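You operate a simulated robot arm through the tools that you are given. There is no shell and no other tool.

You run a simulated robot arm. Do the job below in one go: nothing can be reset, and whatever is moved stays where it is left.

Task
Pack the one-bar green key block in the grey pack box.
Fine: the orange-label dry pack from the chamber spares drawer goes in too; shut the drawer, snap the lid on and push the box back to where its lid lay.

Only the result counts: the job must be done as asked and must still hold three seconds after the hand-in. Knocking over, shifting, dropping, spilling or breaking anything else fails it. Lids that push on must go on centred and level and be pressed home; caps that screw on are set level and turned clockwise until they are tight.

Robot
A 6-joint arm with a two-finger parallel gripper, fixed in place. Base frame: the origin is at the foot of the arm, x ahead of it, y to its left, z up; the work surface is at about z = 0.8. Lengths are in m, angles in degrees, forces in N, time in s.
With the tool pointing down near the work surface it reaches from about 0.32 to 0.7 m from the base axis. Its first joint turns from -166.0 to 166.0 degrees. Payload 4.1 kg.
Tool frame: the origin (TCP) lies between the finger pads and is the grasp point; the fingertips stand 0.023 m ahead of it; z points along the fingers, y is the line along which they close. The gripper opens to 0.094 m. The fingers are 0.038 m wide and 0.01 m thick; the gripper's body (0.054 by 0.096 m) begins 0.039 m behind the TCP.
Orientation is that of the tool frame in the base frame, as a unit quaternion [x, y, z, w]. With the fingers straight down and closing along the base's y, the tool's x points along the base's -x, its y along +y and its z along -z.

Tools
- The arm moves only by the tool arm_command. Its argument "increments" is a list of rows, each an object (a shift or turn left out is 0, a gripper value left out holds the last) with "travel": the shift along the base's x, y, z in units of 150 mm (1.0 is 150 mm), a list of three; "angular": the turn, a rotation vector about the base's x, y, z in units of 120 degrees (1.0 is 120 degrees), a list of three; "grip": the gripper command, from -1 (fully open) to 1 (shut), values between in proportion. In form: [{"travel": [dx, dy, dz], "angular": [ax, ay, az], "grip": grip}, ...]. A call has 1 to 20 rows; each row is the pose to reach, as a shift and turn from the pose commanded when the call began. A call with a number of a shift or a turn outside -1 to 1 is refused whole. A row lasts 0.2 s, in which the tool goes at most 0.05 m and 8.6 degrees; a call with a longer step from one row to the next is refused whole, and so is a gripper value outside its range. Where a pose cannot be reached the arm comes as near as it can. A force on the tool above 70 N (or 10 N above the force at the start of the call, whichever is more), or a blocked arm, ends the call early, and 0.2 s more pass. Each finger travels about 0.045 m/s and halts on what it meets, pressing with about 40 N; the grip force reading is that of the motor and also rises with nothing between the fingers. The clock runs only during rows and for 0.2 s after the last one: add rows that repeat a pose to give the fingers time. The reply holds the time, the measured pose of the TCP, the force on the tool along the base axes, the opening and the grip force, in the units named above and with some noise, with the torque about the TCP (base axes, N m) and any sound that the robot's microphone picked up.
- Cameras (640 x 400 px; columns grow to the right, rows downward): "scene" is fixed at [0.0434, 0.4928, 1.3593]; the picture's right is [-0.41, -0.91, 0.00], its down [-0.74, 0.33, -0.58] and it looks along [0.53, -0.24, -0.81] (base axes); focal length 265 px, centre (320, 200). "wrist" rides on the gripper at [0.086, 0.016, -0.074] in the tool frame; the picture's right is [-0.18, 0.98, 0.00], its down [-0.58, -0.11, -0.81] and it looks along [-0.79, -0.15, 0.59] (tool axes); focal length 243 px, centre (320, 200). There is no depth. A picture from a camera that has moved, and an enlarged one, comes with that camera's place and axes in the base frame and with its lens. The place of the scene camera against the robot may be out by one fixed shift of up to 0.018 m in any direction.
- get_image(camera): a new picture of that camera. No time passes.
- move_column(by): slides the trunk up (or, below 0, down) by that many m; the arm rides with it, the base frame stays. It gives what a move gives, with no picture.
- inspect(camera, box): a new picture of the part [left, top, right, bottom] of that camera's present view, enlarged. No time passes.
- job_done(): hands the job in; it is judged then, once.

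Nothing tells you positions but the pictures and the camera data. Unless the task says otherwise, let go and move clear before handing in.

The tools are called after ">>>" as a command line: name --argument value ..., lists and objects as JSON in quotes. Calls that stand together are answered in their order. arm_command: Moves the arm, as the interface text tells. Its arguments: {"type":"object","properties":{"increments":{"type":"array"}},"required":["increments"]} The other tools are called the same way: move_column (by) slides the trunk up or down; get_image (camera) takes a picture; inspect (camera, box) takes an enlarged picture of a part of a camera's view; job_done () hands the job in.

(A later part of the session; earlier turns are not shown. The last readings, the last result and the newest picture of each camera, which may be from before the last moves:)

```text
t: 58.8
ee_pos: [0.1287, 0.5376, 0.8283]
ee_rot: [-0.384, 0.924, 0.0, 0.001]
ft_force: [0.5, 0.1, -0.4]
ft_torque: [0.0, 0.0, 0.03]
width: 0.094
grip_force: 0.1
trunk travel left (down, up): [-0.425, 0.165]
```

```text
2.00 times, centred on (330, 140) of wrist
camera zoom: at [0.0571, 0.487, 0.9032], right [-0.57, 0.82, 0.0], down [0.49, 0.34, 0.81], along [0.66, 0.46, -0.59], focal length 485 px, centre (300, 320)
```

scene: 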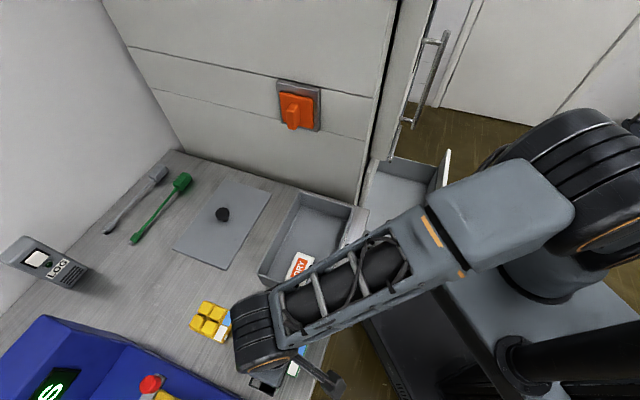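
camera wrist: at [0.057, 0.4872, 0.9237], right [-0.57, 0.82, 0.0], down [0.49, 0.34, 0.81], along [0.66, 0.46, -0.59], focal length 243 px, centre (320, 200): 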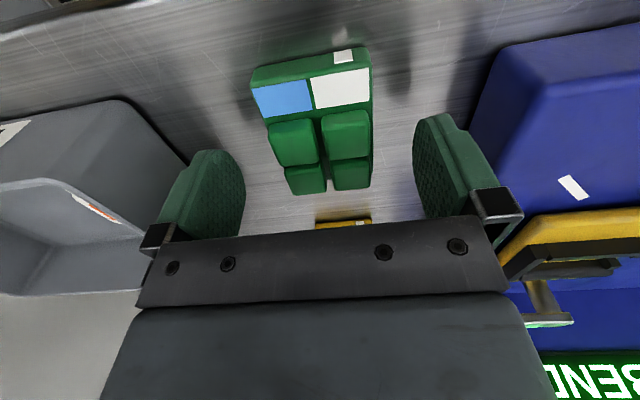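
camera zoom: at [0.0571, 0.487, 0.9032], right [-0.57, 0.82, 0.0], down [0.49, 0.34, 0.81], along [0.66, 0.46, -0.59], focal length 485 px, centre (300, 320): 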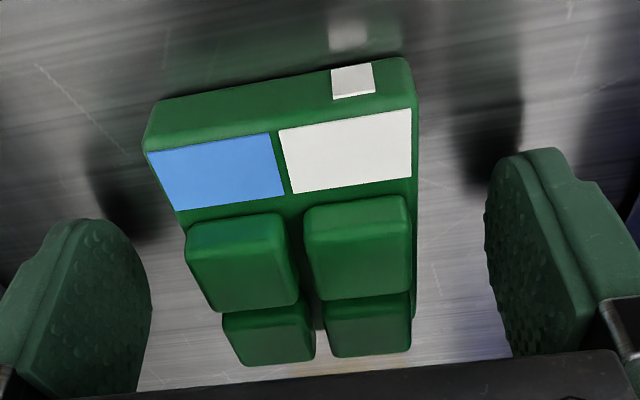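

The block sits centred between the fingers and I can see exactly one white bar patch. Closing on it now.

>>> arm_command --increments '[{"grip": -0.5}, {"grip": -0.1}, {"grip": 0.3}, {"grip": 0.3}, {"grip": 0.3}, {"grip": 0.3}]'

>>> arm_command --increments '[{"travel": [0, 0, 0.05]}, {"travel": [0, 0, 0.15]}, {"travel": [0, 0, 0.35]}, {"travel": [0, 0, 0.6]}, {"travel": [0, 0, 0.85]}]'

>>> get_image --camera "wrist"

>>> get_image --camera "scene"

```text
t: 60.2
ee_pos: [0.1284, 0.5367, 0.8291]
ee_rot: [-0.384, 0.923, 0.0, 0.001]
ft_force: [-0.4, -0.2, -0.6]
ft_torque: [0.02, 0.0, -0.03]
width: 0.0551
grip_force: 40.1
trunk travel left (down, up): [-0.425, 0.165]
```

```text
t: 61.4
ee_pos: [0.1295, 0.5387, 0.9567]
ee_rot: [-0.383, 0.924, 0.0, 0.0]
ft_force: [0.5, 0.3, -1.1]
ft_torque: [0.0, -0.01, 0.0]
width: 0.0551
grip_force: 39.8
trunk travel left (down, up): [-0.425, 0.165]
```

```text
taken
camera wrist: at [0.0582, 0.4877, 1.0314], right [-0.57, 0.82, 0.0], down [0.49, 0.34, 0.81], along [0.66, 0.46, -0.59], focal length 243 px, centre (320, 200)
```

wrist: 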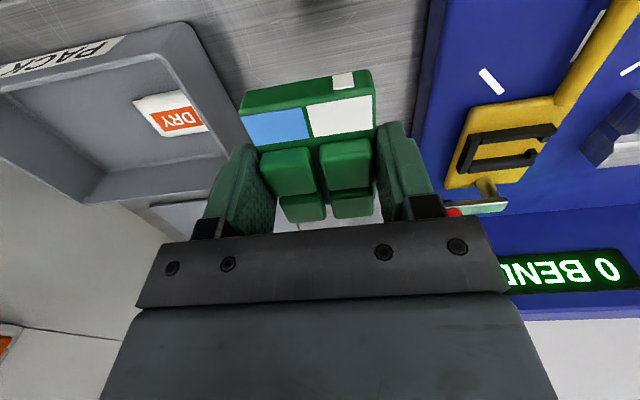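

```text
taken
```

scene: 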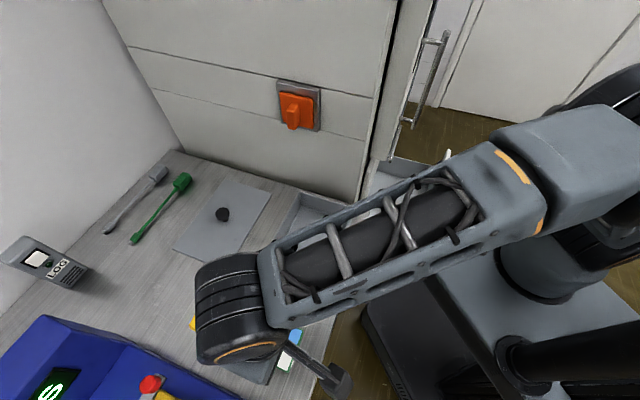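

The block is held firmly at 55 mm. I'll carry it over to the free end of the box at about m≈0.495, e2≈0.042, staying clear of the orange knob on the wall.

>>> arm_command --increments '[{"travel": [0.15, -0.12, 0.03]}, {"travel": [0.33, -0.27, 0.05]}, {"travel": [0.52, -0.43, 0.05]}, {"travel": [0.71, -0.59, 0.05]}, {"travel": [0.9, -0.75, 0.05]}]'

>>> arm_command --increments '[{"travel": [0.15, -0.12, 0]}, {"travel": [0.28, -0.23, 0]}, {"travel": [0.372, -0.31, 0]}]'

>>> get_image --camera "wrist"

>>> get_image --camera "scene"

```text
t: 62.6
ee_pos: [0.2651, 0.4232, 0.9636]
ee_rot: [-0.384, 0.923, 0.0, 0.0]
ft_force: [0.3, 0.0, -0.3]
ft_torque: [0.0, -0.01, -0.03]
width: 0.0548
grip_force: 40.3
trunk travel left (down, up): [-0.425, 0.165]
```

```text
t: 63.4
ee_pos: [0.319, 0.3786, 0.9644]
ee_rot: [-0.383, 0.924, 0.0, 0.001]
ft_force: [-0.6, -0.3, -0.7]
ft_torque: [-0.04, 0.0, 0.0]
width: 0.0549
grip_force: 39.5
trunk travel left (down, up): [-0.425, 0.165]
```

```text
taken
camera wrist: at [0.2489, 0.3281, 1.0385], right [-0.57, 0.82, 0.0], down [0.49, 0.34, 0.81], along [0.66, 0.46, -0.59], focal length 243 px, centre (320, 200)
```

wrist: 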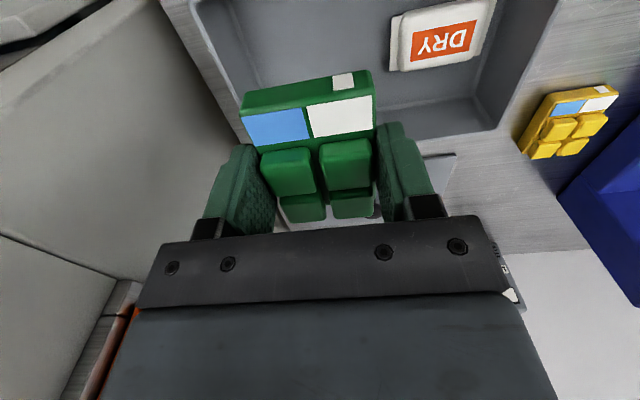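

```text
taken
```

scene: 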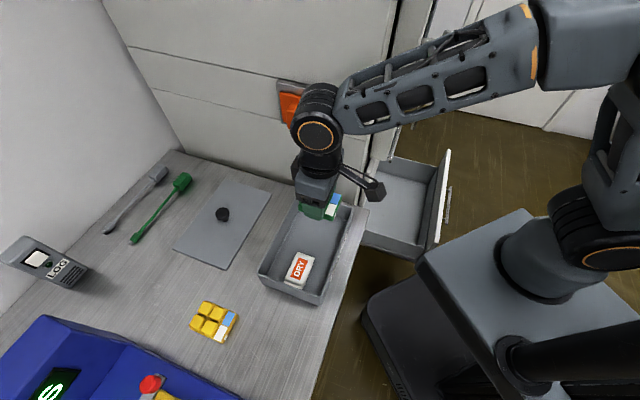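

>>> arm_command --increments '[{"travel": [0.01, 0.01, -0.2]}, {"travel": [0.01, 0.01, -0.4]}, {"travel": [0.01, 0.01, -0.6]}, {"travel": [0.01, 0.01, -0.75]}, {"travel": [0.01, 0.01, -0.82]}]'

>>> get_image --camera "wrist"

>>> get_image --camera "scene"

```text
t: 64.6
ee_pos: [0.3221, 0.3796, 0.8393]
ee_rot: [-0.383, 0.924, 0.0, 0.0]
ft_force: [0.5, 0.5, -0.7]
ft_torque: [0.01, -0.04, -0.01]
width: 0.0552
grip_force: 39.6
trunk travel left (down, up): [-0.425, 0.165]
```

```text
taken
camera wrist: at [0.2506, 0.3299, 0.9149], right [-0.57, 0.82, 0.0], down [0.49, 0.34, 0.81], along [0.66, 0.46, -0.59], focal length 243 px, centre (320, 200)
```

wrist: 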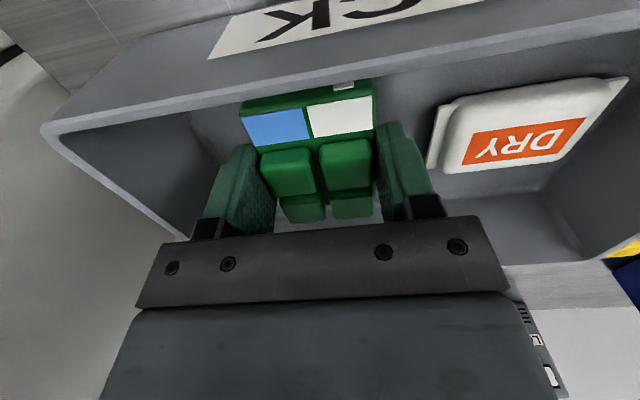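

```text
taken
```

scene: 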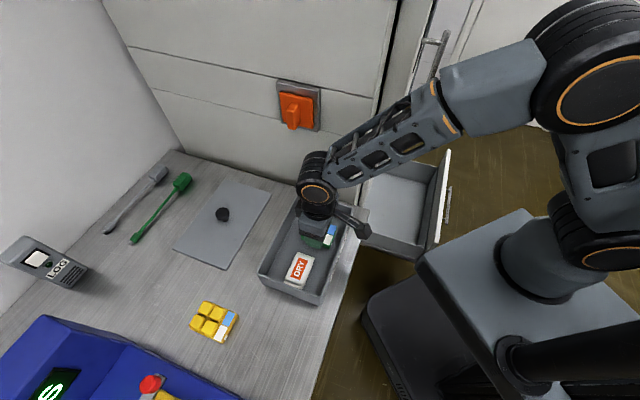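

>>> arm_command --increments '[{"travel": [0, 0, -0.02]}, {"travel": [0, 0, -0.035]}, {"travel": [0, 0, -0.05]}]'

```text
t: 65.4
ee_pos: [0.3226, 0.3795, 0.833]
ee_rot: [-0.383, 0.924, 0.0, -0.001]
ft_force: [-0.4, 0.0, 0.5]
ft_torque: [0.0, 0.0, 0.01]
width: 0.0549
grip_force: 39.9
trunk travel left (down, up): [-0.425, 0.165]
```

>>> arm_command --increments '[{"travel": [0, 0, -0.012]}, {"travel": [0, 0, -0.02]}]'

```text
t: 66.0
ee_pos: [0.3211, 0.3799, 0.8313]
ee_rot: [-0.383, 0.924, 0.001, 0.002]
ft_force: [-0.2, -0.7, 20.9]
ft_torque: [-0.52, 0.43, 0.02]
width: 0.0551
grip_force: 40.1
trunk travel left (down, up): [-0.425, 0.165]
```

Contact. I'll ease up 1 mm, open a little, and lift out.

>>> arm_command --increments '[{"travel": [0, 0, 0.01], "grip": 0.3}, {"travel": [0, 0, 0.01], "grip": -0.42}, {"travel": [0, 0, 0.01], "grip": -0.42}, {"travel": [0, 0, 0.01], "grip": -0.42}, {"travel": [0, 0, 0.15], "grip": -0.42}, {"travel": [0, 0, 0.35], "grip": -0.42}, {"travel": [0, 0, 0.6], "grip": -0.42}, {"travel": [0, 0, 0.9], "grip": -0.42}]'

>>> get_image --camera "wrist"

>>> get_image --camera "scene"

```text
t: 67.8
ee_pos: [0.3207, 0.3799, 0.9646]
ee_rot: [-0.383, 0.924, 0.0, 0.0]
ft_force: [-0.7, -0.2, 0.7]
ft_torque: [-0.02, 0.01, -0.01]
width: 0.0668
grip_force: 0.0
trunk travel left (down, up): [-0.425, 0.165]
```

```text
taken
camera wrist: at [0.2498, 0.3297, 1.0397], right [-0.57, 0.82, 0.0], down [0.49, 0.34, 0.81], along [0.66, 0.46, -0.59], focal length 243 px, centre (320, 200)
```

wrist: 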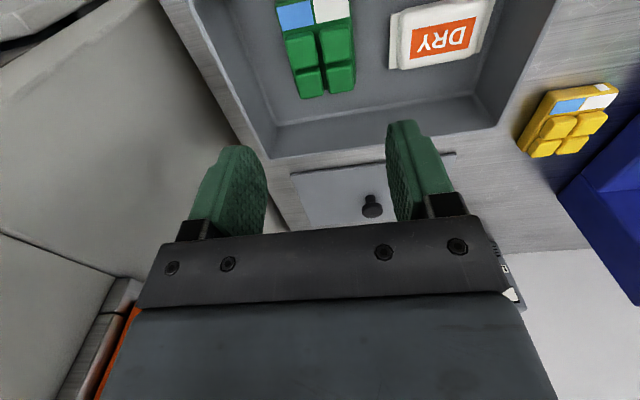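

```text
taken
```

scene: 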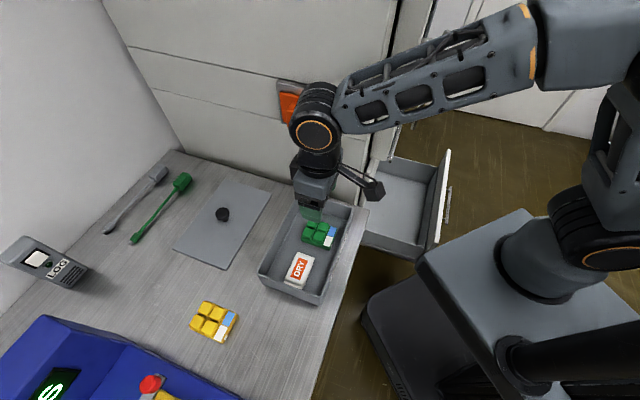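

Both items are in the box. Next is the lid: its knob is near m≈0.728, e2≈0.081, about 0.73 m out. I'll move closer for a precise look.

>>> arm_command --increments '[{"travel": [0.0, 0.2, 0]}, {"travel": [0.1, 0.4, 0]}, {"travel": [0.2, 0.6, 0]}, {"travel": [0.313, 0.673, 0]}]'

>>> get_image --camera "wrist"

>>> inspect --camera "wrist" --box '[190, 30, 450, 230]'

>>> get_image --camera "scene"

```text
t: 68.8
ee_pos: [0.3682, 0.482, 0.9643]
ee_rot: [-0.383, 0.924, 0.001, 0.0]
ft_force: [0.0, 0.2, 0.1]
ft_torque: [0.06, 0.01, -0.03]
width: 0.0666
grip_force: 0.1
trunk travel left (down, up): [-0.425, 0.165]
```

```text
taken
camera wrist: at [0.2967, 0.4311, 1.0395], right [-0.57, 0.82, 0.0], down [0.49, 0.34, 0.81], along [0.66, 0.46, -0.59], focal length 243 px, centre (320, 200)
```

wrist: 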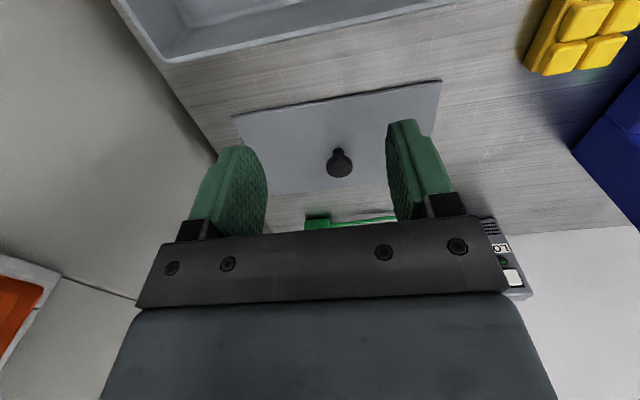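

```text
2.00 times, centred on (320, 130) of wrist
camera zoom: at [0.2967, 0.4311, 1.0395], right [-0.57, 0.82, 0.0], down [0.49, 0.34, 0.81], along [0.66, 0.46, -0.59], focal length 485 px, centre (320, 340)
```

zoom: 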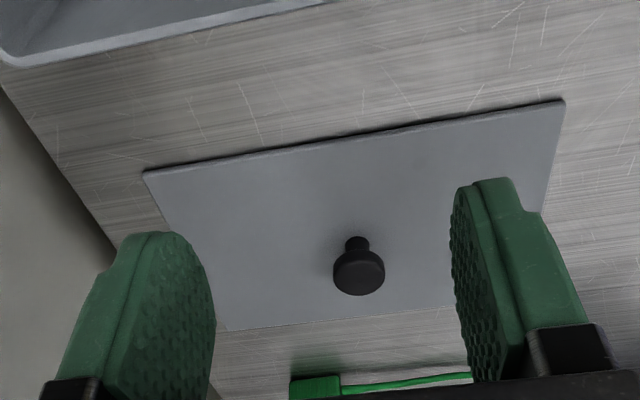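

```text
taken
```

scene: 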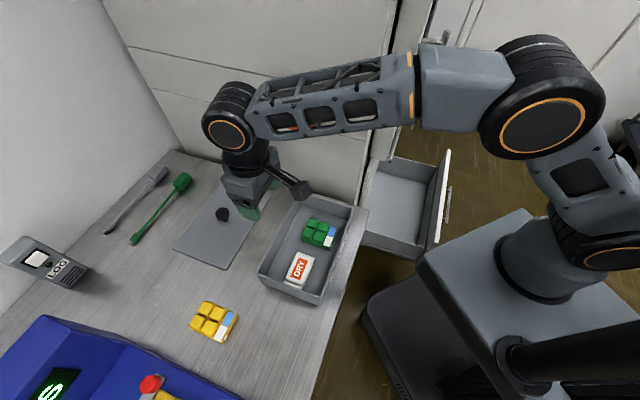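

The knob is at about m≈0.729, e2≈0.0785, top z≈0.832, disc about 32 mm. Before lifting the lid I want an exact box centre, so I'll back off for a clean view of the whole box.

>>> arm_command --increments '[{"travel": [-0.2, -0.2, 0.1], "grip": -1}, {"travel": [-0.4, -0.4, 0.2], "grip": -1}, {"travel": [-0.6, -0.6, 0.3], "grip": -1}, {"travel": [-0.8, -0.8, 0.4], "grip": -1}, {"travel": [-1.0, -1.0, 0.5], "grip": -1}]'

>>> arm_command --increments '[{"travel": [-0.14, -0.14, 0.03]}, {"travel": [-0.275, -0.28, 0.07]}, {"travel": [-0.275, -0.28, 0.07]}]'

>>> get_image --camera "wrist"

>>> inspect --camera "wrist" --box '[220, 100, 420, 230]'

```text
t: 70.0
ee_pos: [0.218, 0.3287, 1.0396]
ee_rot: [-0.383, 0.924, 0.0, 0.0]
ft_force: [-0.3, -0.2, -0.1]
ft_torque: [0.01, 0.01, 0.03]
width: 0.0939
grip_force: 0.1
trunk travel left (down, up): [-0.425, 0.165]
```

```text
t: 70.8
ee_pos: [0.1772, 0.288, 1.0508]
ee_rot: [-0.384, 0.923, 0.0, -0.001]
ft_force: [-0.5, -0.3, 0.0]
ft_torque: [0.05, -0.03, 0.0]
width: 0.0941
grip_force: 0.1
trunk travel left (down, up): [-0.425, 0.165]
```

```text
taken
camera wrist: at [0.1049, 0.238, 1.1259], right [-0.57, 0.82, 0.0], down [0.49, 0.34, 0.81], along [0.66, 0.46, -0.59], focal length 243 px, centre (320, 200)
```

wrist: 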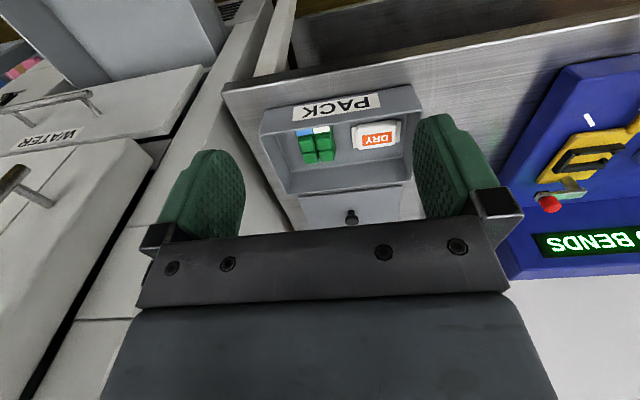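

```text
3.08 times, centred on (320, 165) of wrist
camera zoom: at [0.1049, 0.238, 1.1259], right [-0.57, 0.82, 0.0], down [0.49, 0.34, 0.81], along [0.66, 0.46, -0.59], focal length 746 px, centre (320, 308)
```

zoom: 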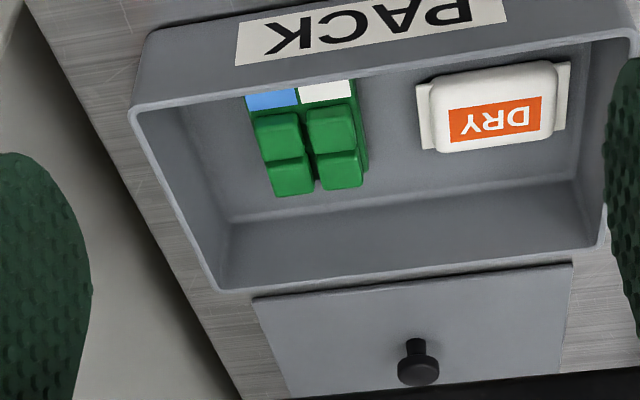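

The rim corners are visible. To cancel camera bias, I'll take the box view from the same relative pose I used for the lid.

>>> arm_command --increments '[{"travel": [0.11, 0.125, -0.1]}, {"travel": [0.217, 0.251, -0.2]}, {"travel": [0.217, 0.251, -0.2]}]'

>>> get_image --camera "wrist"

>>> inspect --camera "wrist" --box '[190, 30, 450, 230]'

```text
t: 71.6
ee_pos: [0.2101, 0.3267, 1.0203]
ee_rot: [-0.384, 0.923, 0.0, 0.0]
ft_force: [-0.2, 0.5, -0.2]
ft_torque: [-0.01, -0.02, -0.01]
width: 0.0939
grip_force: 0.0
trunk travel left (down, up): [-0.425, 0.165]
```

```text
taken
camera wrist: at [0.1385, 0.2765, 1.0956], right [-0.57, 0.82, 0.0], down [0.49, 0.34, 0.81], along [0.66, 0.46, -0.59], focal length 243 px, centre (320, 200)
```

wrist: 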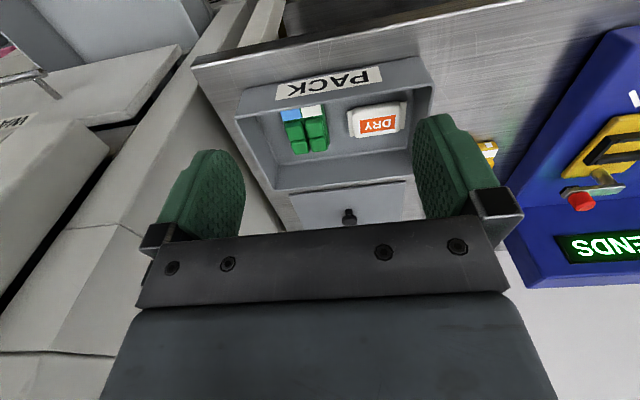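

```text
2.00 times, centred on (320, 130) of wrist
camera zoom: at [0.1385, 0.2765, 1.0956], right [-0.57, 0.82, 0.0], down [0.49, 0.34, 0.81], along [0.66, 0.46, -0.59], focal length 485 px, centre (320, 340)
```

zoom: 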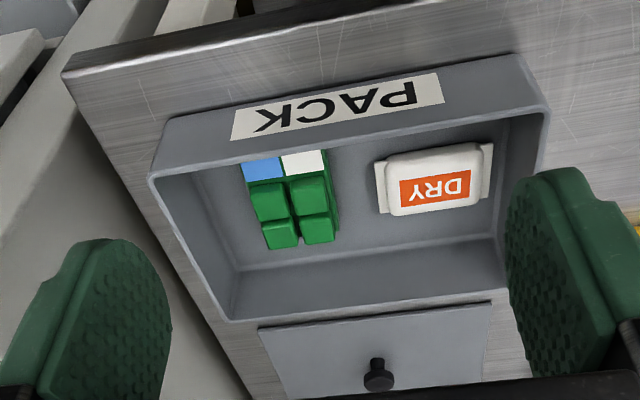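

Both views agree: lid front edge at m≈0.657, lid centre at m≈0.732, box centre at m≈0.507, e2≈0.079. I'll now test whether the vertical tool can reach over the knob.

>>> arm_command --increments '[{"travel": [0.22, 0.22, 0]}, {"travel": [0.44, 0.44, 0]}, {"travel": [0.66, 0.66, 0]}, {"travel": [0.85, 0.85, 0]}, {"travel": [0.97, 0.98, 0]}]'

>>> arm_command --increments '[{"travel": [0.2, 0.2, -0.1]}, {"travel": [0.4, 0.4, -0.2]}, {"travel": [0.6, 0.6, -0.3]}, {"travel": [0.708, 0.665, -0.4]}, {"travel": [0.708, 0.665, -0.47]}]'

>>> get_image --camera "wrist"

>>> get_image --camera "scene"

```text
t: 72.8
ee_pos: [0.3533, 0.4734, 1.0213]
ee_rot: [-0.384, 0.924, -0.001, -0.001]
ft_force: [-0.3, -0.8, 0.0]
ft_torque: [0.0, 0.01, 0.0]
width: 0.0939
grip_force: 0.0
trunk travel left (down, up): [-0.425, 0.165]
```

```text
t: 74.0
ee_pos: [0.4258, 0.527, 0.9386]
ee_rot: [-0.383, 0.924, -0.001, 0.0]
ft_force: [1.1, 0.1, -0.1]
ft_torque: [-0.02, 0.04, 0.01]
width: 0.0942
grip_force: 0.0
out of reach, approached as far as the arm can: row 2, 3, 4, 5
trunk travel left (down, up): [-0.425, 0.165]
```

```text
taken
camera wrist: at [0.3552, 0.4773, 1.0133], right [-0.57, 0.82, 0.0], down [0.49, 0.34, 0.81], along [0.66, 0.46, -0.59], focal length 243 px, centre (320, 200)
```

wrist: 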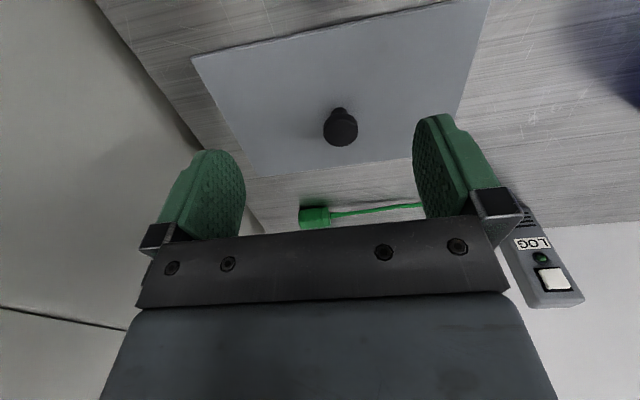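

```text
taken
```

scene: 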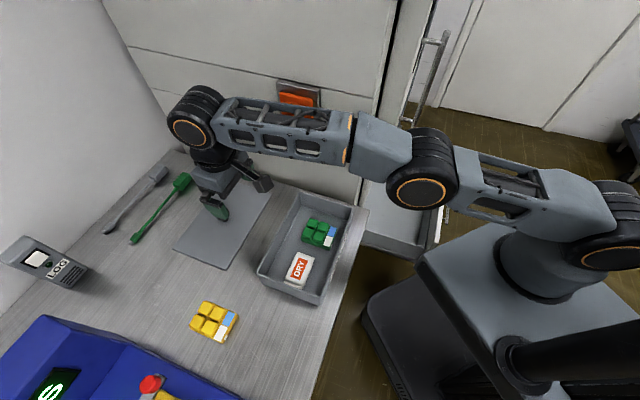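

As expected, the vertical tool falls short at about 0.68 m. I'll raise the trunk a bit and tilt the tool 20° outward about the closing axis, so the pads stay vertical against the knob.

>>> move_column --by 0.1

>>> arm_command --increments '[{"travel": [-0.1, -0.1, 0.0], "angular": [0.03, -0.03, 0]}, {"travel": [-0.2, -0.2, 0.0], "angular": [0.06, -0.06, 0]}, {"travel": [-0.2, -0.2, 0.0], "angular": [0.09, -0.09, 0]}, {"travel": [-0.2, -0.2, 0.0], "angular": [0.1179, -0.1179, 0]}]'

>>> get_image --camera "wrist"

```text
t: 75.4
ee_pos: [0.425, 0.5264, 1.039]
ee_rot: [-0.384, 0.923, 0.001, 0.0]
ft_force: [-0.5, -0.8, 0.0]
ft_torque: [0.0, 0.03, -0.01]
width: 0.094
grip_force: 0.0
trunk travel left (down, up): [-0.525, 0.065]
```

```text
t: 76.4
ee_pos: [0.3955, 0.4976, 1.0388]
ee_rot: [-0.378, 0.909, 0.068, 0.162]
ft_force: [0.1, -1.1, -0.3]
ft_torque: [-0.01, -0.02, -0.02]
width: 0.0941
grip_force: 0.2
trunk travel left (down, up): [-0.525, 0.065]
```

```text
taken
camera wrist: at [0.31, 0.4323, 1.0802], right [-0.57, 0.82, 0.06], down [0.27, 0.11, 0.96], along [0.77, 0.57, -0.28], focal length 243 px, centre (320, 200)
```

wrist: 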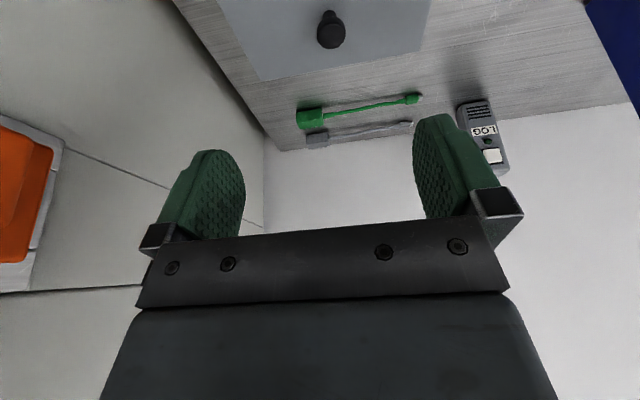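

>>> arm_command --increments '[{"travel": [0.1, 0.12, -0.18]}, {"travel": [0.2, 0.24, -0.36]}, {"travel": [0.32, 0.36, -0.54]}, {"travel": [0.423, 0.487, -0.733]}]'

>>> get_image --camera "wrist"

>>> inspect --camera "wrist" --box '[220, 60, 440, 230]'

>>> get_image --camera "scene"

```text
t: 77.4
ee_pos: [0.4609, 0.5696, 0.9289]
ee_rot: [-0.378, 0.909, 0.066, 0.161]
ft_force: [-1.0, -0.2, -0.7]
ft_torque: [-0.03, -0.01, -0.02]
width: 0.0937
grip_force: 0.0
trunk travel left (down, up): [-0.525, 0.065]
```

```text
taken
camera wrist: at [0.3743, 0.5053, 0.9701], right [-0.57, 0.82, 0.06], down [0.27, 0.11, 0.96], along [0.77, 0.57, -0.28], focal length 243 px, centre (320, 200)
```

wrist: 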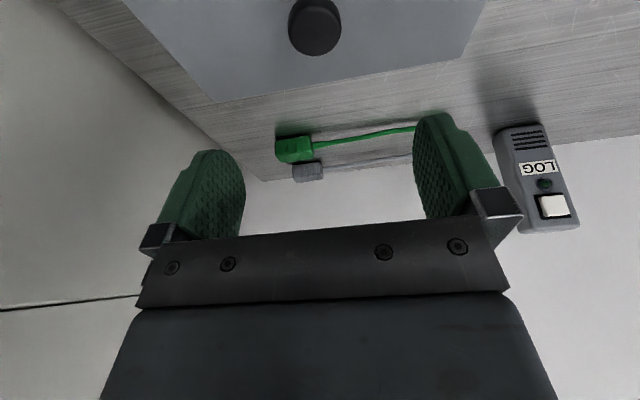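

```text
2.35 times, centred on (330, 145) of wrist
camera zoom: at [0.3743, 0.5053, 0.9701], right [-0.57, 0.82, 0.06], down [0.27, 0.11, 0.96], along [0.77, 0.57, -0.28], focal length 571 px, centre (296, 329)
```

zoom: 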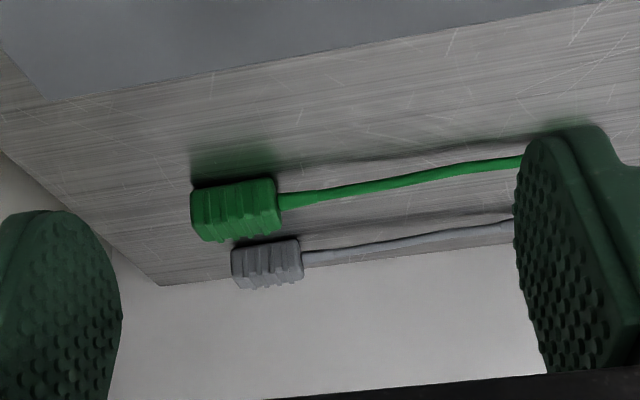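

```text
taken
```

scene: 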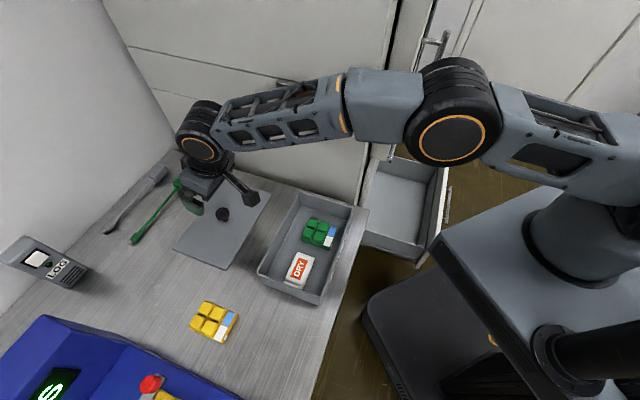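

>>> inspect --camera "wrist" --box '[260, 0, 370, 70]'

```text
5.71 times, centred on (315, 35) of wrist
camera zoom: at [0.3743, 0.5053, 0.9701], right [-0.57, 0.82, 0.06], down [0.27, 0.11, 0.96], along [0.77, 0.57, -0.28], focal length 1386 px, centre (349, 1143)
```

zoom: 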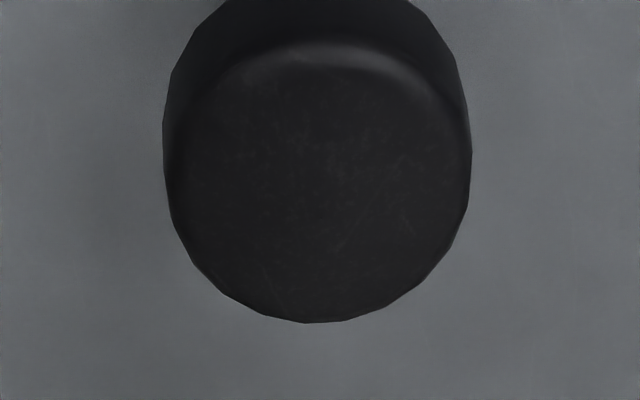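

The knob top centre works out at m≈0.732, e2≈0.079, z≈0.832, so I'm aligned. Descending to straddle it.

>>> arm_command --increments '[{"travel": [-0.003, -0.003, -0.2]}, {"travel": [-0.003, -0.003, -0.4]}, {"travel": [-0.003, -0.003, -0.53]}, {"travel": [-0.003, -0.003, -0.6]}]'

>>> get_image --camera "wrist"

>>> get_image --camera "scene"

```text
t: 78.4
ee_pos: [0.4577, 0.5695, 0.8394]
ee_rot: [-0.378, 0.909, 0.066, 0.162]
ft_force: [-1.0, -0.9, -0.2]
ft_torque: [0.02, 0.0, -0.04]
width: 0.0941
grip_force: 0.1
trunk travel left (down, up): [-0.525, 0.065]
```

```text
taken
camera wrist: at [0.373, 0.5053, 0.8795], right [-0.57, 0.82, 0.06], down [0.27, 0.12, 0.96], along [0.77, 0.57, -0.28], focal length 243 px, centre (320, 200)
```

wrist: 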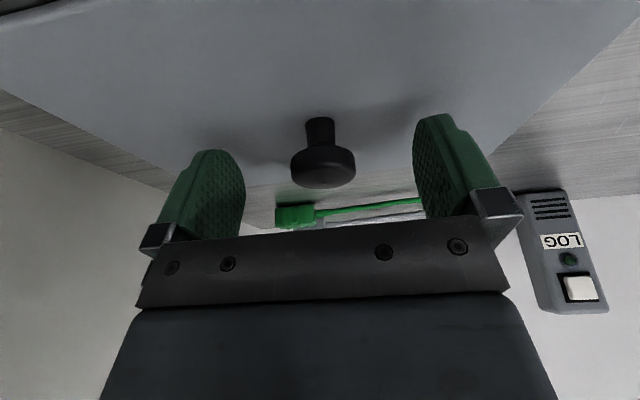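

```text
taken
```

scene: 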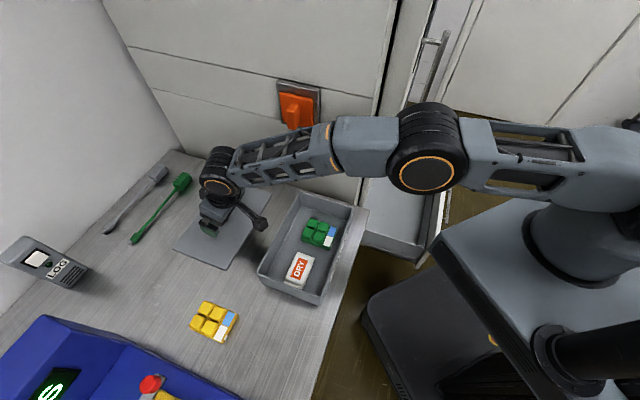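

>>> inspect --camera "wrist" --box '[240, 90, 410, 210]'

```text
3.33 times, centred on (325, 150) of wrist
camera zoom: at [0.373, 0.5053, 0.8795], right [-0.57, 0.82, 0.06], down [0.27, 0.12, 0.96], along [0.77, 0.57, -0.28], focal length 809 px, centre (303, 367)
```

zoom: 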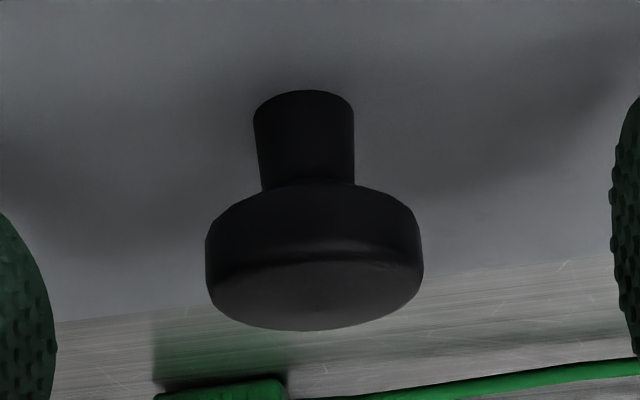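

The knob disc spans z≈0.827–0.837 and is centred between the pads. Closing on it.

>>> arm_command --increments '[{"grip": -0.4}, {"grip": 0.1}, {"grip": 0.6}, {"grip": 0.6}, {"grip": 0.6}, {"grip": 0.6}, {"grip": 0.6}]'

>>> inspect --camera "wrist" --box '[220, 80, 420, 240]'

```text
t: 80.0
ee_pos: [0.4578, 0.5692, 0.8389]
ee_rot: [-0.377, 0.91, 0.066, 0.161]
ft_force: [0.1, -0.6, 0.6]
ft_torque: [0.04, 0.11, 0.01]
width: 0.0308
grip_force: 39.8
trunk travel left (down, up): [-0.525, 0.065]
```

```text
2.50 times, centred on (320, 160) of wrist
camera zoom: at [0.3729, 0.5052, 0.8797], right [-0.57, 0.82, 0.06], down [0.27, 0.12, 0.96], along [0.77, 0.57, -0.28], focal length 606 px, centre (320, 300)
```

zoom: 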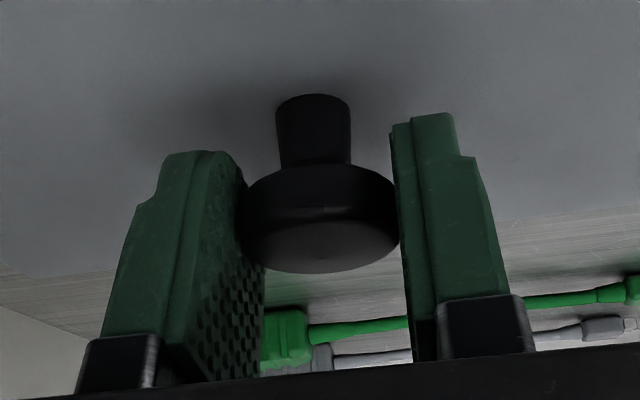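

Gripped at 30.8 mm. I'll lift vertically with the trunk first.

>>> move_column --by 0.05

>>> get_image --camera "wrist"

>>> get_image --camera "scene"

```text
t: 80.9
ee_pos: [0.4588, 0.5699, 0.8871]
ee_rot: [-0.377, 0.909, 0.066, 0.162]
ft_force: [1.2, 0.0, -0.5]
ft_torque: [0.0, 0.01, 0.0]
width: 0.0307
grip_force: 39.7
trunk travel left (down, up): [-0.575, 0.015]
```

```text
taken
camera wrist: at [0.373, 0.5053, 0.9295], right [-0.57, 0.82, 0.06], down [0.27, 0.12, 0.96], along [0.77, 0.57, -0.28], focal length 243 px, centre (320, 200)
```

wrist: 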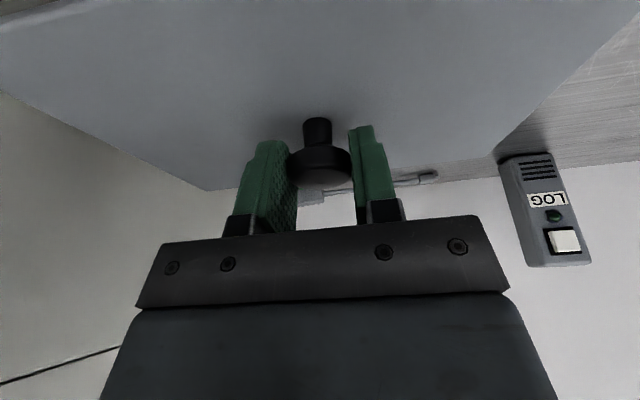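

```text
taken
```

scene: 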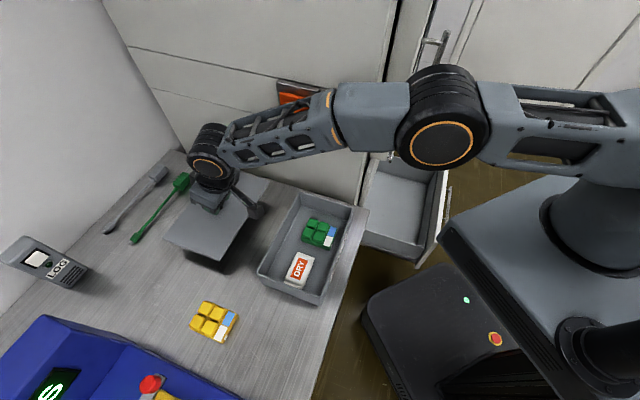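

The lid is up and hanging level. I'll raise it a bit more while bringing it toward the box.

>>> arm_command --increments '[{"travel": [-0.04, -0.04, 0.15]}, {"travel": [-0.1, -0.1, 0.33]}, {"travel": [-0.22, -0.22, 0.5]}, {"travel": [-0.36, -0.36, 0.55]}, {"travel": [-0.5, -0.5, 0.55]}, {"travel": [-0.64, -0.64, 0.55]}, {"travel": [-0.78, -0.78, 0.55]}, {"travel": [-0.88, -0.88, 0.55]}]'

>>> get_image --camera "wrist"

>>> get_image --camera "scene"

```text
t: 82.7
ee_pos: [0.3267, 0.4374, 0.9717]
ee_rot: [-0.377, 0.91, 0.067, 0.161]
ft_force: [0.5, -0.3, -0.1]
ft_torque: [0.02, -0.02, -0.03]
width: 0.0305
grip_force: 39.8
trunk travel left (down, up): [-0.575, 0.015]
```

```text
taken
camera wrist: at [0.2407, 0.3726, 1.0127], right [-0.57, 0.82, 0.06], down [0.27, 0.12, 0.96], along [0.77, 0.57, -0.28], focal length 243 px, centre (320, 200)
```

wrist: 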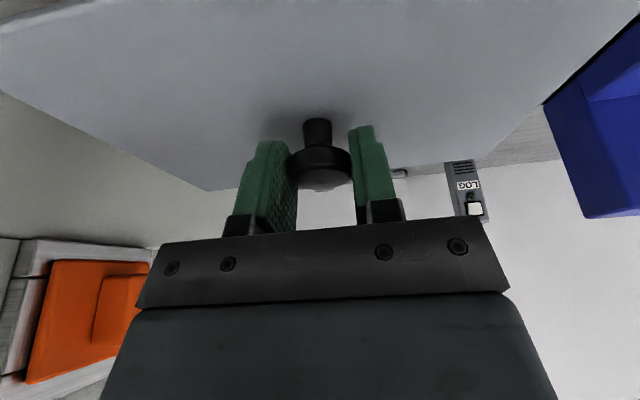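

```text
taken
```

scene: 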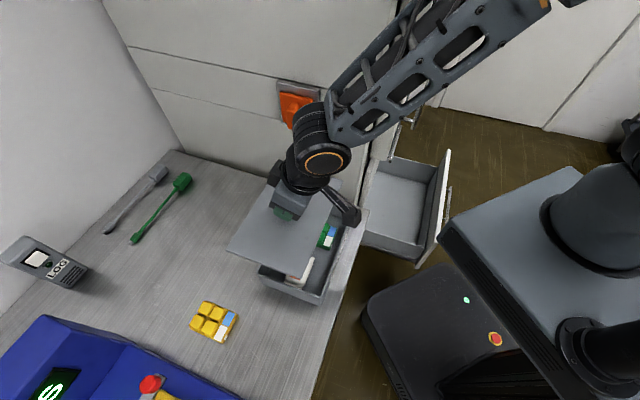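

The lid is over the box. I'll move to the estimated centred position and lower to about 1.5 cm above the rim, then compare the lid and box corners in the scene view.

>>> arm_command --increments '[{"travel": [-0.08, -0.08, 0]}, {"travel": [-0.162, -0.159, -0.1]}, {"travel": [-0.162, -0.159, -0.25]}, {"travel": [-0.162, -0.159, -0.38]}, {"travel": [-0.162, -0.159, -0.38]}]'

>>> get_image --camera "scene"

>>> inspect --camera "scene" --box '[220, 180, 380, 310]'

>>> get_image --camera "wrist"

```text
t: 83.9
ee_pos: [0.3024, 0.4131, 0.9144]
ee_rot: [-0.378, 0.909, 0.066, 0.161]
ft_force: [0.4, -0.1, -0.8]
ft_torque: [-0.01, 0.01, 0.01]
width: 0.0308
grip_force: 39.4
trunk travel left (down, up): [-0.575, 0.015]
```

```text
taken
```

scene: 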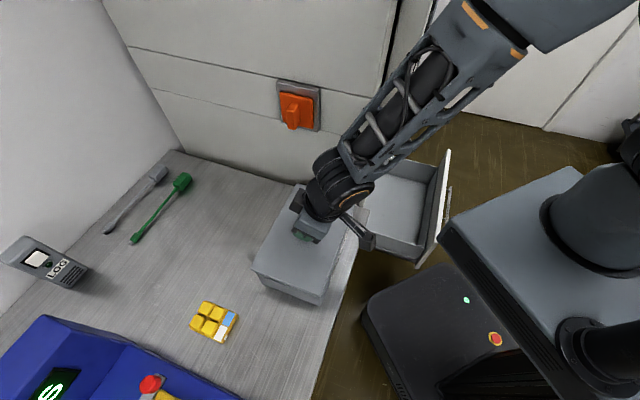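

```text
3.08 times, centred on (300, 245) of scene
camera zoom: at [0.0434, 0.4928, 1.3593], right [-0.41, -0.91, 0.0], down [-0.74, 0.33, -0.58], along [0.53, -0.24, -0.81], focal length 817 px, centre (382, 62)
```

zoom: 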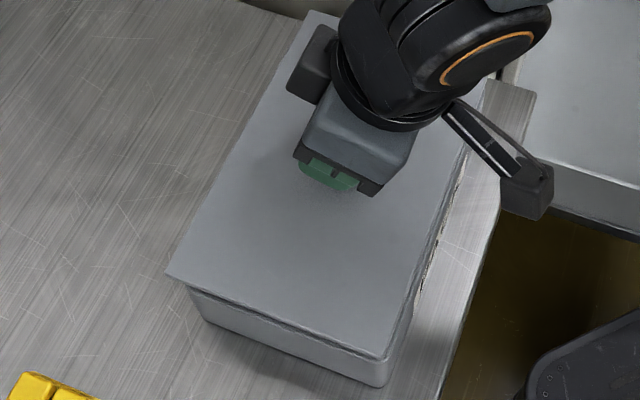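

```text
taken
camera wrist: at [0.2166, 0.3488, 0.9551], right [-0.57, 0.82, 0.06], down [0.27, 0.11, 0.96], along [0.77, 0.57, -0.28], focal length 243 px, centre (320, 200)
```

wrist: 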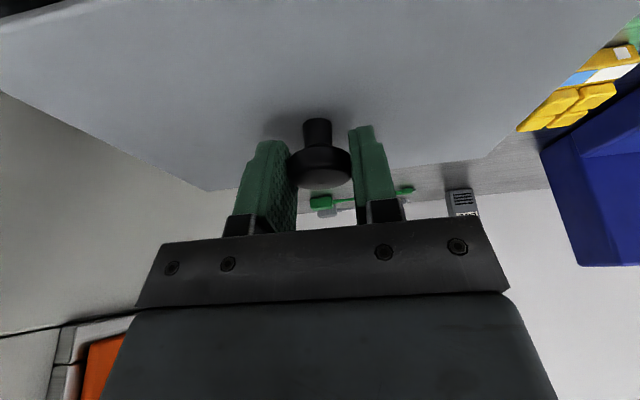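

>>> inspect --camera "scene" --box '[240, 240, 340, 310]'

>>> inspect --camera "scene" --box '[260, 170, 380, 250]'

```text
5.71 times, centred on (290, 275) of scene
camera zoom: at [0.0434, 0.4928, 1.3593], right [-0.41, -0.91, 0.0], down [-0.74, 0.33, -0.58], along [0.53, -0.24, -0.81], focal length 1516 px, centre (491, -229)
```

zoom: 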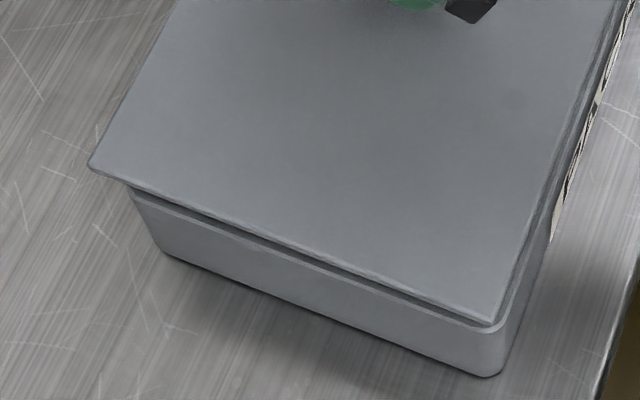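

```text
5.00 times, centred on (320, 210) of scene
camera zoom: at [0.0434, 0.4928, 1.3593], right [-0.41, -0.91, 0.0], down [-0.74, 0.33, -0.58], along [0.53, -0.24, -0.81], focal length 1327 px, centre (320, 150)
```

zoom: 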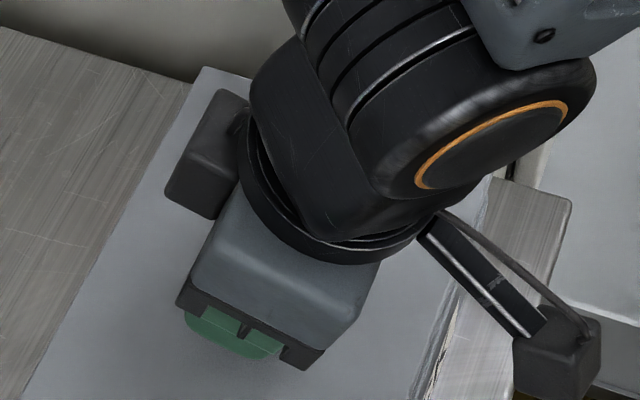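

In both cameras the lid is within about 2–3 mm of centred. I'll make a small correction (about 2 mm forward, 1.5 mm left) and lower until it just touches the rim.

>>> arm_command --increments '[{"travel": [-0.0165, -0.0024, -0.03]}, {"travel": [-0.0165, -0.0024, -0.06]}, {"travel": [-0.0165, -0.0024, -0.085]}, {"travel": [-0.0165, -0.0024, -0.085]}]'

>>> inspect --camera "scene" --box '[240, 240, 340, 310]'

```text
t: 84.9
ee_pos: [0.2992, 0.4142, 0.9015]
ee_rot: [-0.377, 0.91, 0.066, 0.16]
ft_force: [-1.1, 0.6, -1.4]
ft_torque: [0.0, -0.04, 0.01]
width: 0.0309
grip_force: 39.8
trunk travel left (down, up): [-0.575, 0.015]
```

```text
5.71 times, centred on (290, 275) of scene
camera zoom: at [0.0434, 0.4928, 1.3593], right [-0.41, -0.91, 0.0], down [-0.74, 0.33, -0.58], along [0.53, -0.24, -0.81], focal length 1516 px, centre (491, -229)
```

zoom: 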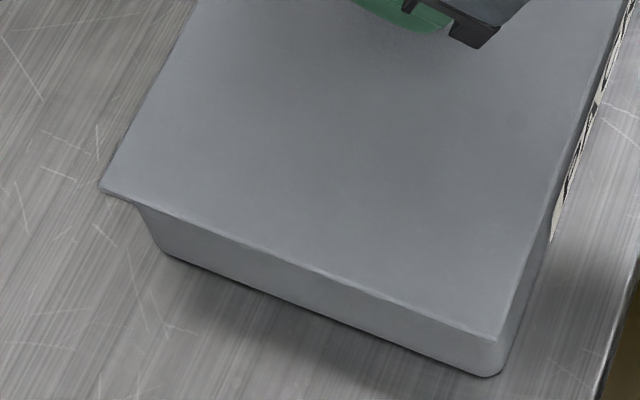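

Alignment now agrees to about 1 mm. I'll lower in small steps until contact.

>>> arm_command --increments '[{"travel": [0, 0, -0.01]}, {"travel": [0, 0, -0.02]}, {"travel": [0, 0, -0.03]}]'

```text
t: 85.7
ee_pos: [0.2996, 0.4126, 0.8992]
ee_rot: [-0.377, 0.909, 0.068, 0.163]
ft_force: [-0.5, -1.7, 17.3]
ft_torque: [-0.65, 0.41, 0.02]
width: 0.0309
grip_force: 39.6
trunk travel left (down, up): [-0.575, 0.015]
heard: snap
```

I heard a snap at about 17 N. I'll check how the lid sits before pressing further.

>>> inspect --camera "scene" --box '[240, 240, 340, 310]'

>>> arm_command --increments '[{"travel": [0, 0, -0.01]}, {"travel": [0, 0, -0.02]}]'

>>> inspect --camera "scene" --box '[220, 180, 380, 310]'

```text
5.71 times, centred on (290, 275) of scene
camera zoom: at [0.0434, 0.4928, 1.3593], right [-0.41, -0.91, 0.0], down [-0.74, 0.33, -0.58], along [0.53, -0.24, -0.81], focal length 1516 px, centre (491, -229)
```

zoom: 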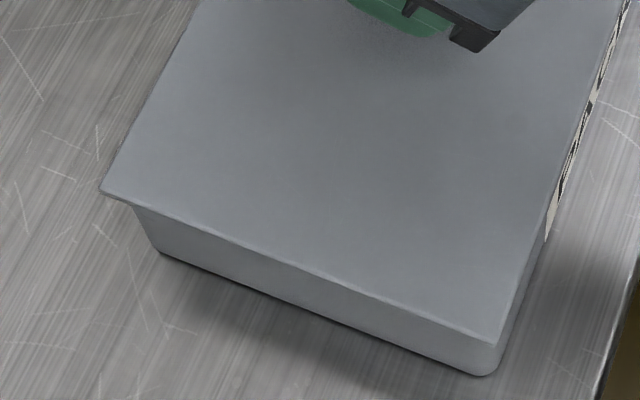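

```text
t: 86.3
ee_pos: [0.2984, 0.4134, 0.8958]
ee_rot: [-0.378, 0.909, 0.068, 0.163]
ft_force: [0.8, 1.4, 31.2]
ft_torque: [-0.02, -0.23, 0.05]
width: 0.031
grip_force: 39.8
trunk travel left (down, up): [-0.575, 0.015]
```

```text
3.08 times, centred on (300, 245) of scene
camera zoom: at [0.0434, 0.4928, 1.3593], right [-0.41, -0.91, 0.0], down [-0.74, 0.33, -0.58], along [0.53, -0.24, -0.81], focal length 817 px, centre (382, 62)
```

zoom: 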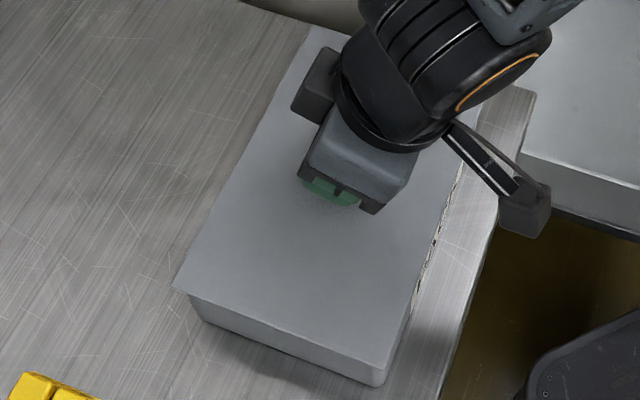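

The lid sits level on the box. I'll press a little harder through the knob to be sure it is home.

>>> arm_command --increments '[{"travel": [0, 0, -0.007]}, {"travel": [0, 0, -0.014]}, {"travel": [0, 0, -0.02]}]'

>>> inspect --camera "wrist" --box '[220, 80, 420, 240]'

```text
t: 87.1
ee_pos: [0.3004, 0.4139, 0.8943]
ee_rot: [-0.378, 0.908, 0.069, 0.164]
ft_force: [-1.1, 1.6, 44.3]
ft_torque: [-0.49, 0.2, -0.1]
width: 0.0308
grip_force: 39.7
trunk travel left (down, up): [-0.575, 0.015]
```

```text
2.50 times, centred on (320, 160) of wrist
camera zoom: at [0.2136, 0.3487, 0.9347], right [-0.57, 0.82, 0.07], down [0.26, 0.11, 0.96], along [0.77, 0.57, -0.28], focal length 606 px, centre (320, 300)
```

zoom: 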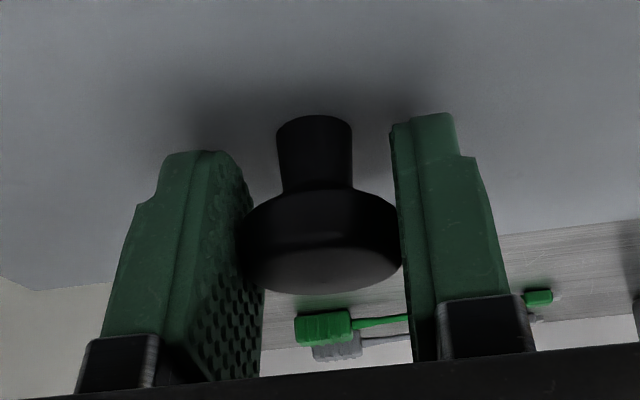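

The lid is pressed down at 44 N. I never released the knob, so returning the tool to its original pick-up position will put the box exactly where the lid lay. I'll ease the downward force, then slide it back.

>>> arm_command --increments '[{"travel": [0, 0, 0.01]}, {"travel": [0, 0, 0.018]}, {"travel": [0, 0, 0.018]}]'

```text
t: 87.9
ee_pos: [0.3004, 0.4133, 0.8936]
ee_rot: [-0.377, 0.909, 0.067, 0.163]
ft_force: [2.1, 7.6, 24.8]
ft_torque: [0.76, -0.39, 0.05]
width: 0.031
grip_force: 40.0
trunk travel left (down, up): [-0.575, 0.015]
```

>>> arm_command --increments '[{"travel": [0, 0, 0.008]}, {"travel": [0, 0, 0.012]}, {"travel": [0, 0, 0.012]}]'

```text
t: 88.7
ee_pos: [0.2986, 0.4121, 0.8938]
ee_rot: [-0.377, 0.91, 0.065, 0.159]
ft_force: [0.4, 4.1, 7.3]
ft_torque: [0.64, -0.18, -0.03]
width: 0.0308
grip_force: 40.4
trunk travel left (down, up): [-0.575, 0.015]
```

>>> arm_command --increments '[{"travel": [0.06, 0.059, 0]}, {"travel": [0.14, 0.138, 0]}, {"travel": [0.23, 0.226, 0]}, {"travel": [0.32, 0.315, 0]}, {"travel": [0.41, 0.403, 0]}, {"travel": [0.5, 0.492, 0]}]'

>>> get_image --camera "scene"

>>> get_image --camera "wrist"

```text
t: 90.1
ee_pos: [0.3744, 0.4893, 0.8949]
ee_rot: [-0.378, 0.909, 0.066, 0.161]
ft_force: [0.3, -0.2, -2.6]
ft_torque: [-0.01, 0.02, 0.0]
width: 0.0308
grip_force: 40.0
trunk travel left (down, up): [-0.575, 0.015]
```

```text
taken
```

scene: 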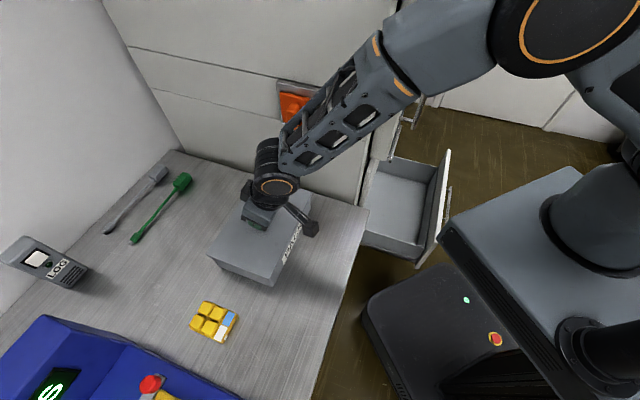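

```text
taken
camera wrist: at [0.2891, 0.4237, 0.9365], right [-0.58, 0.82, 0.06], down [0.27, 0.12, 0.96], along [0.77, 0.57, -0.28], focal length 243 px, centre (320, 200)
```

wrist: 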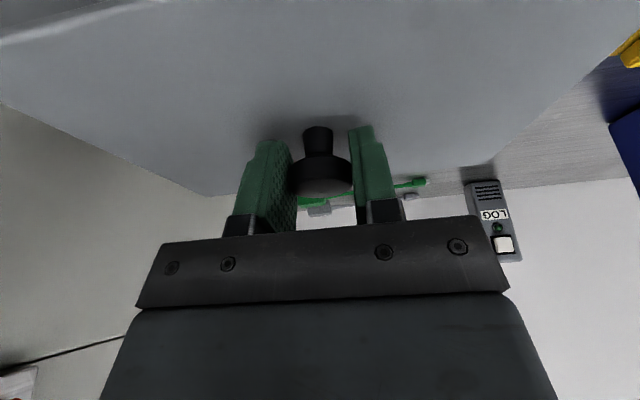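

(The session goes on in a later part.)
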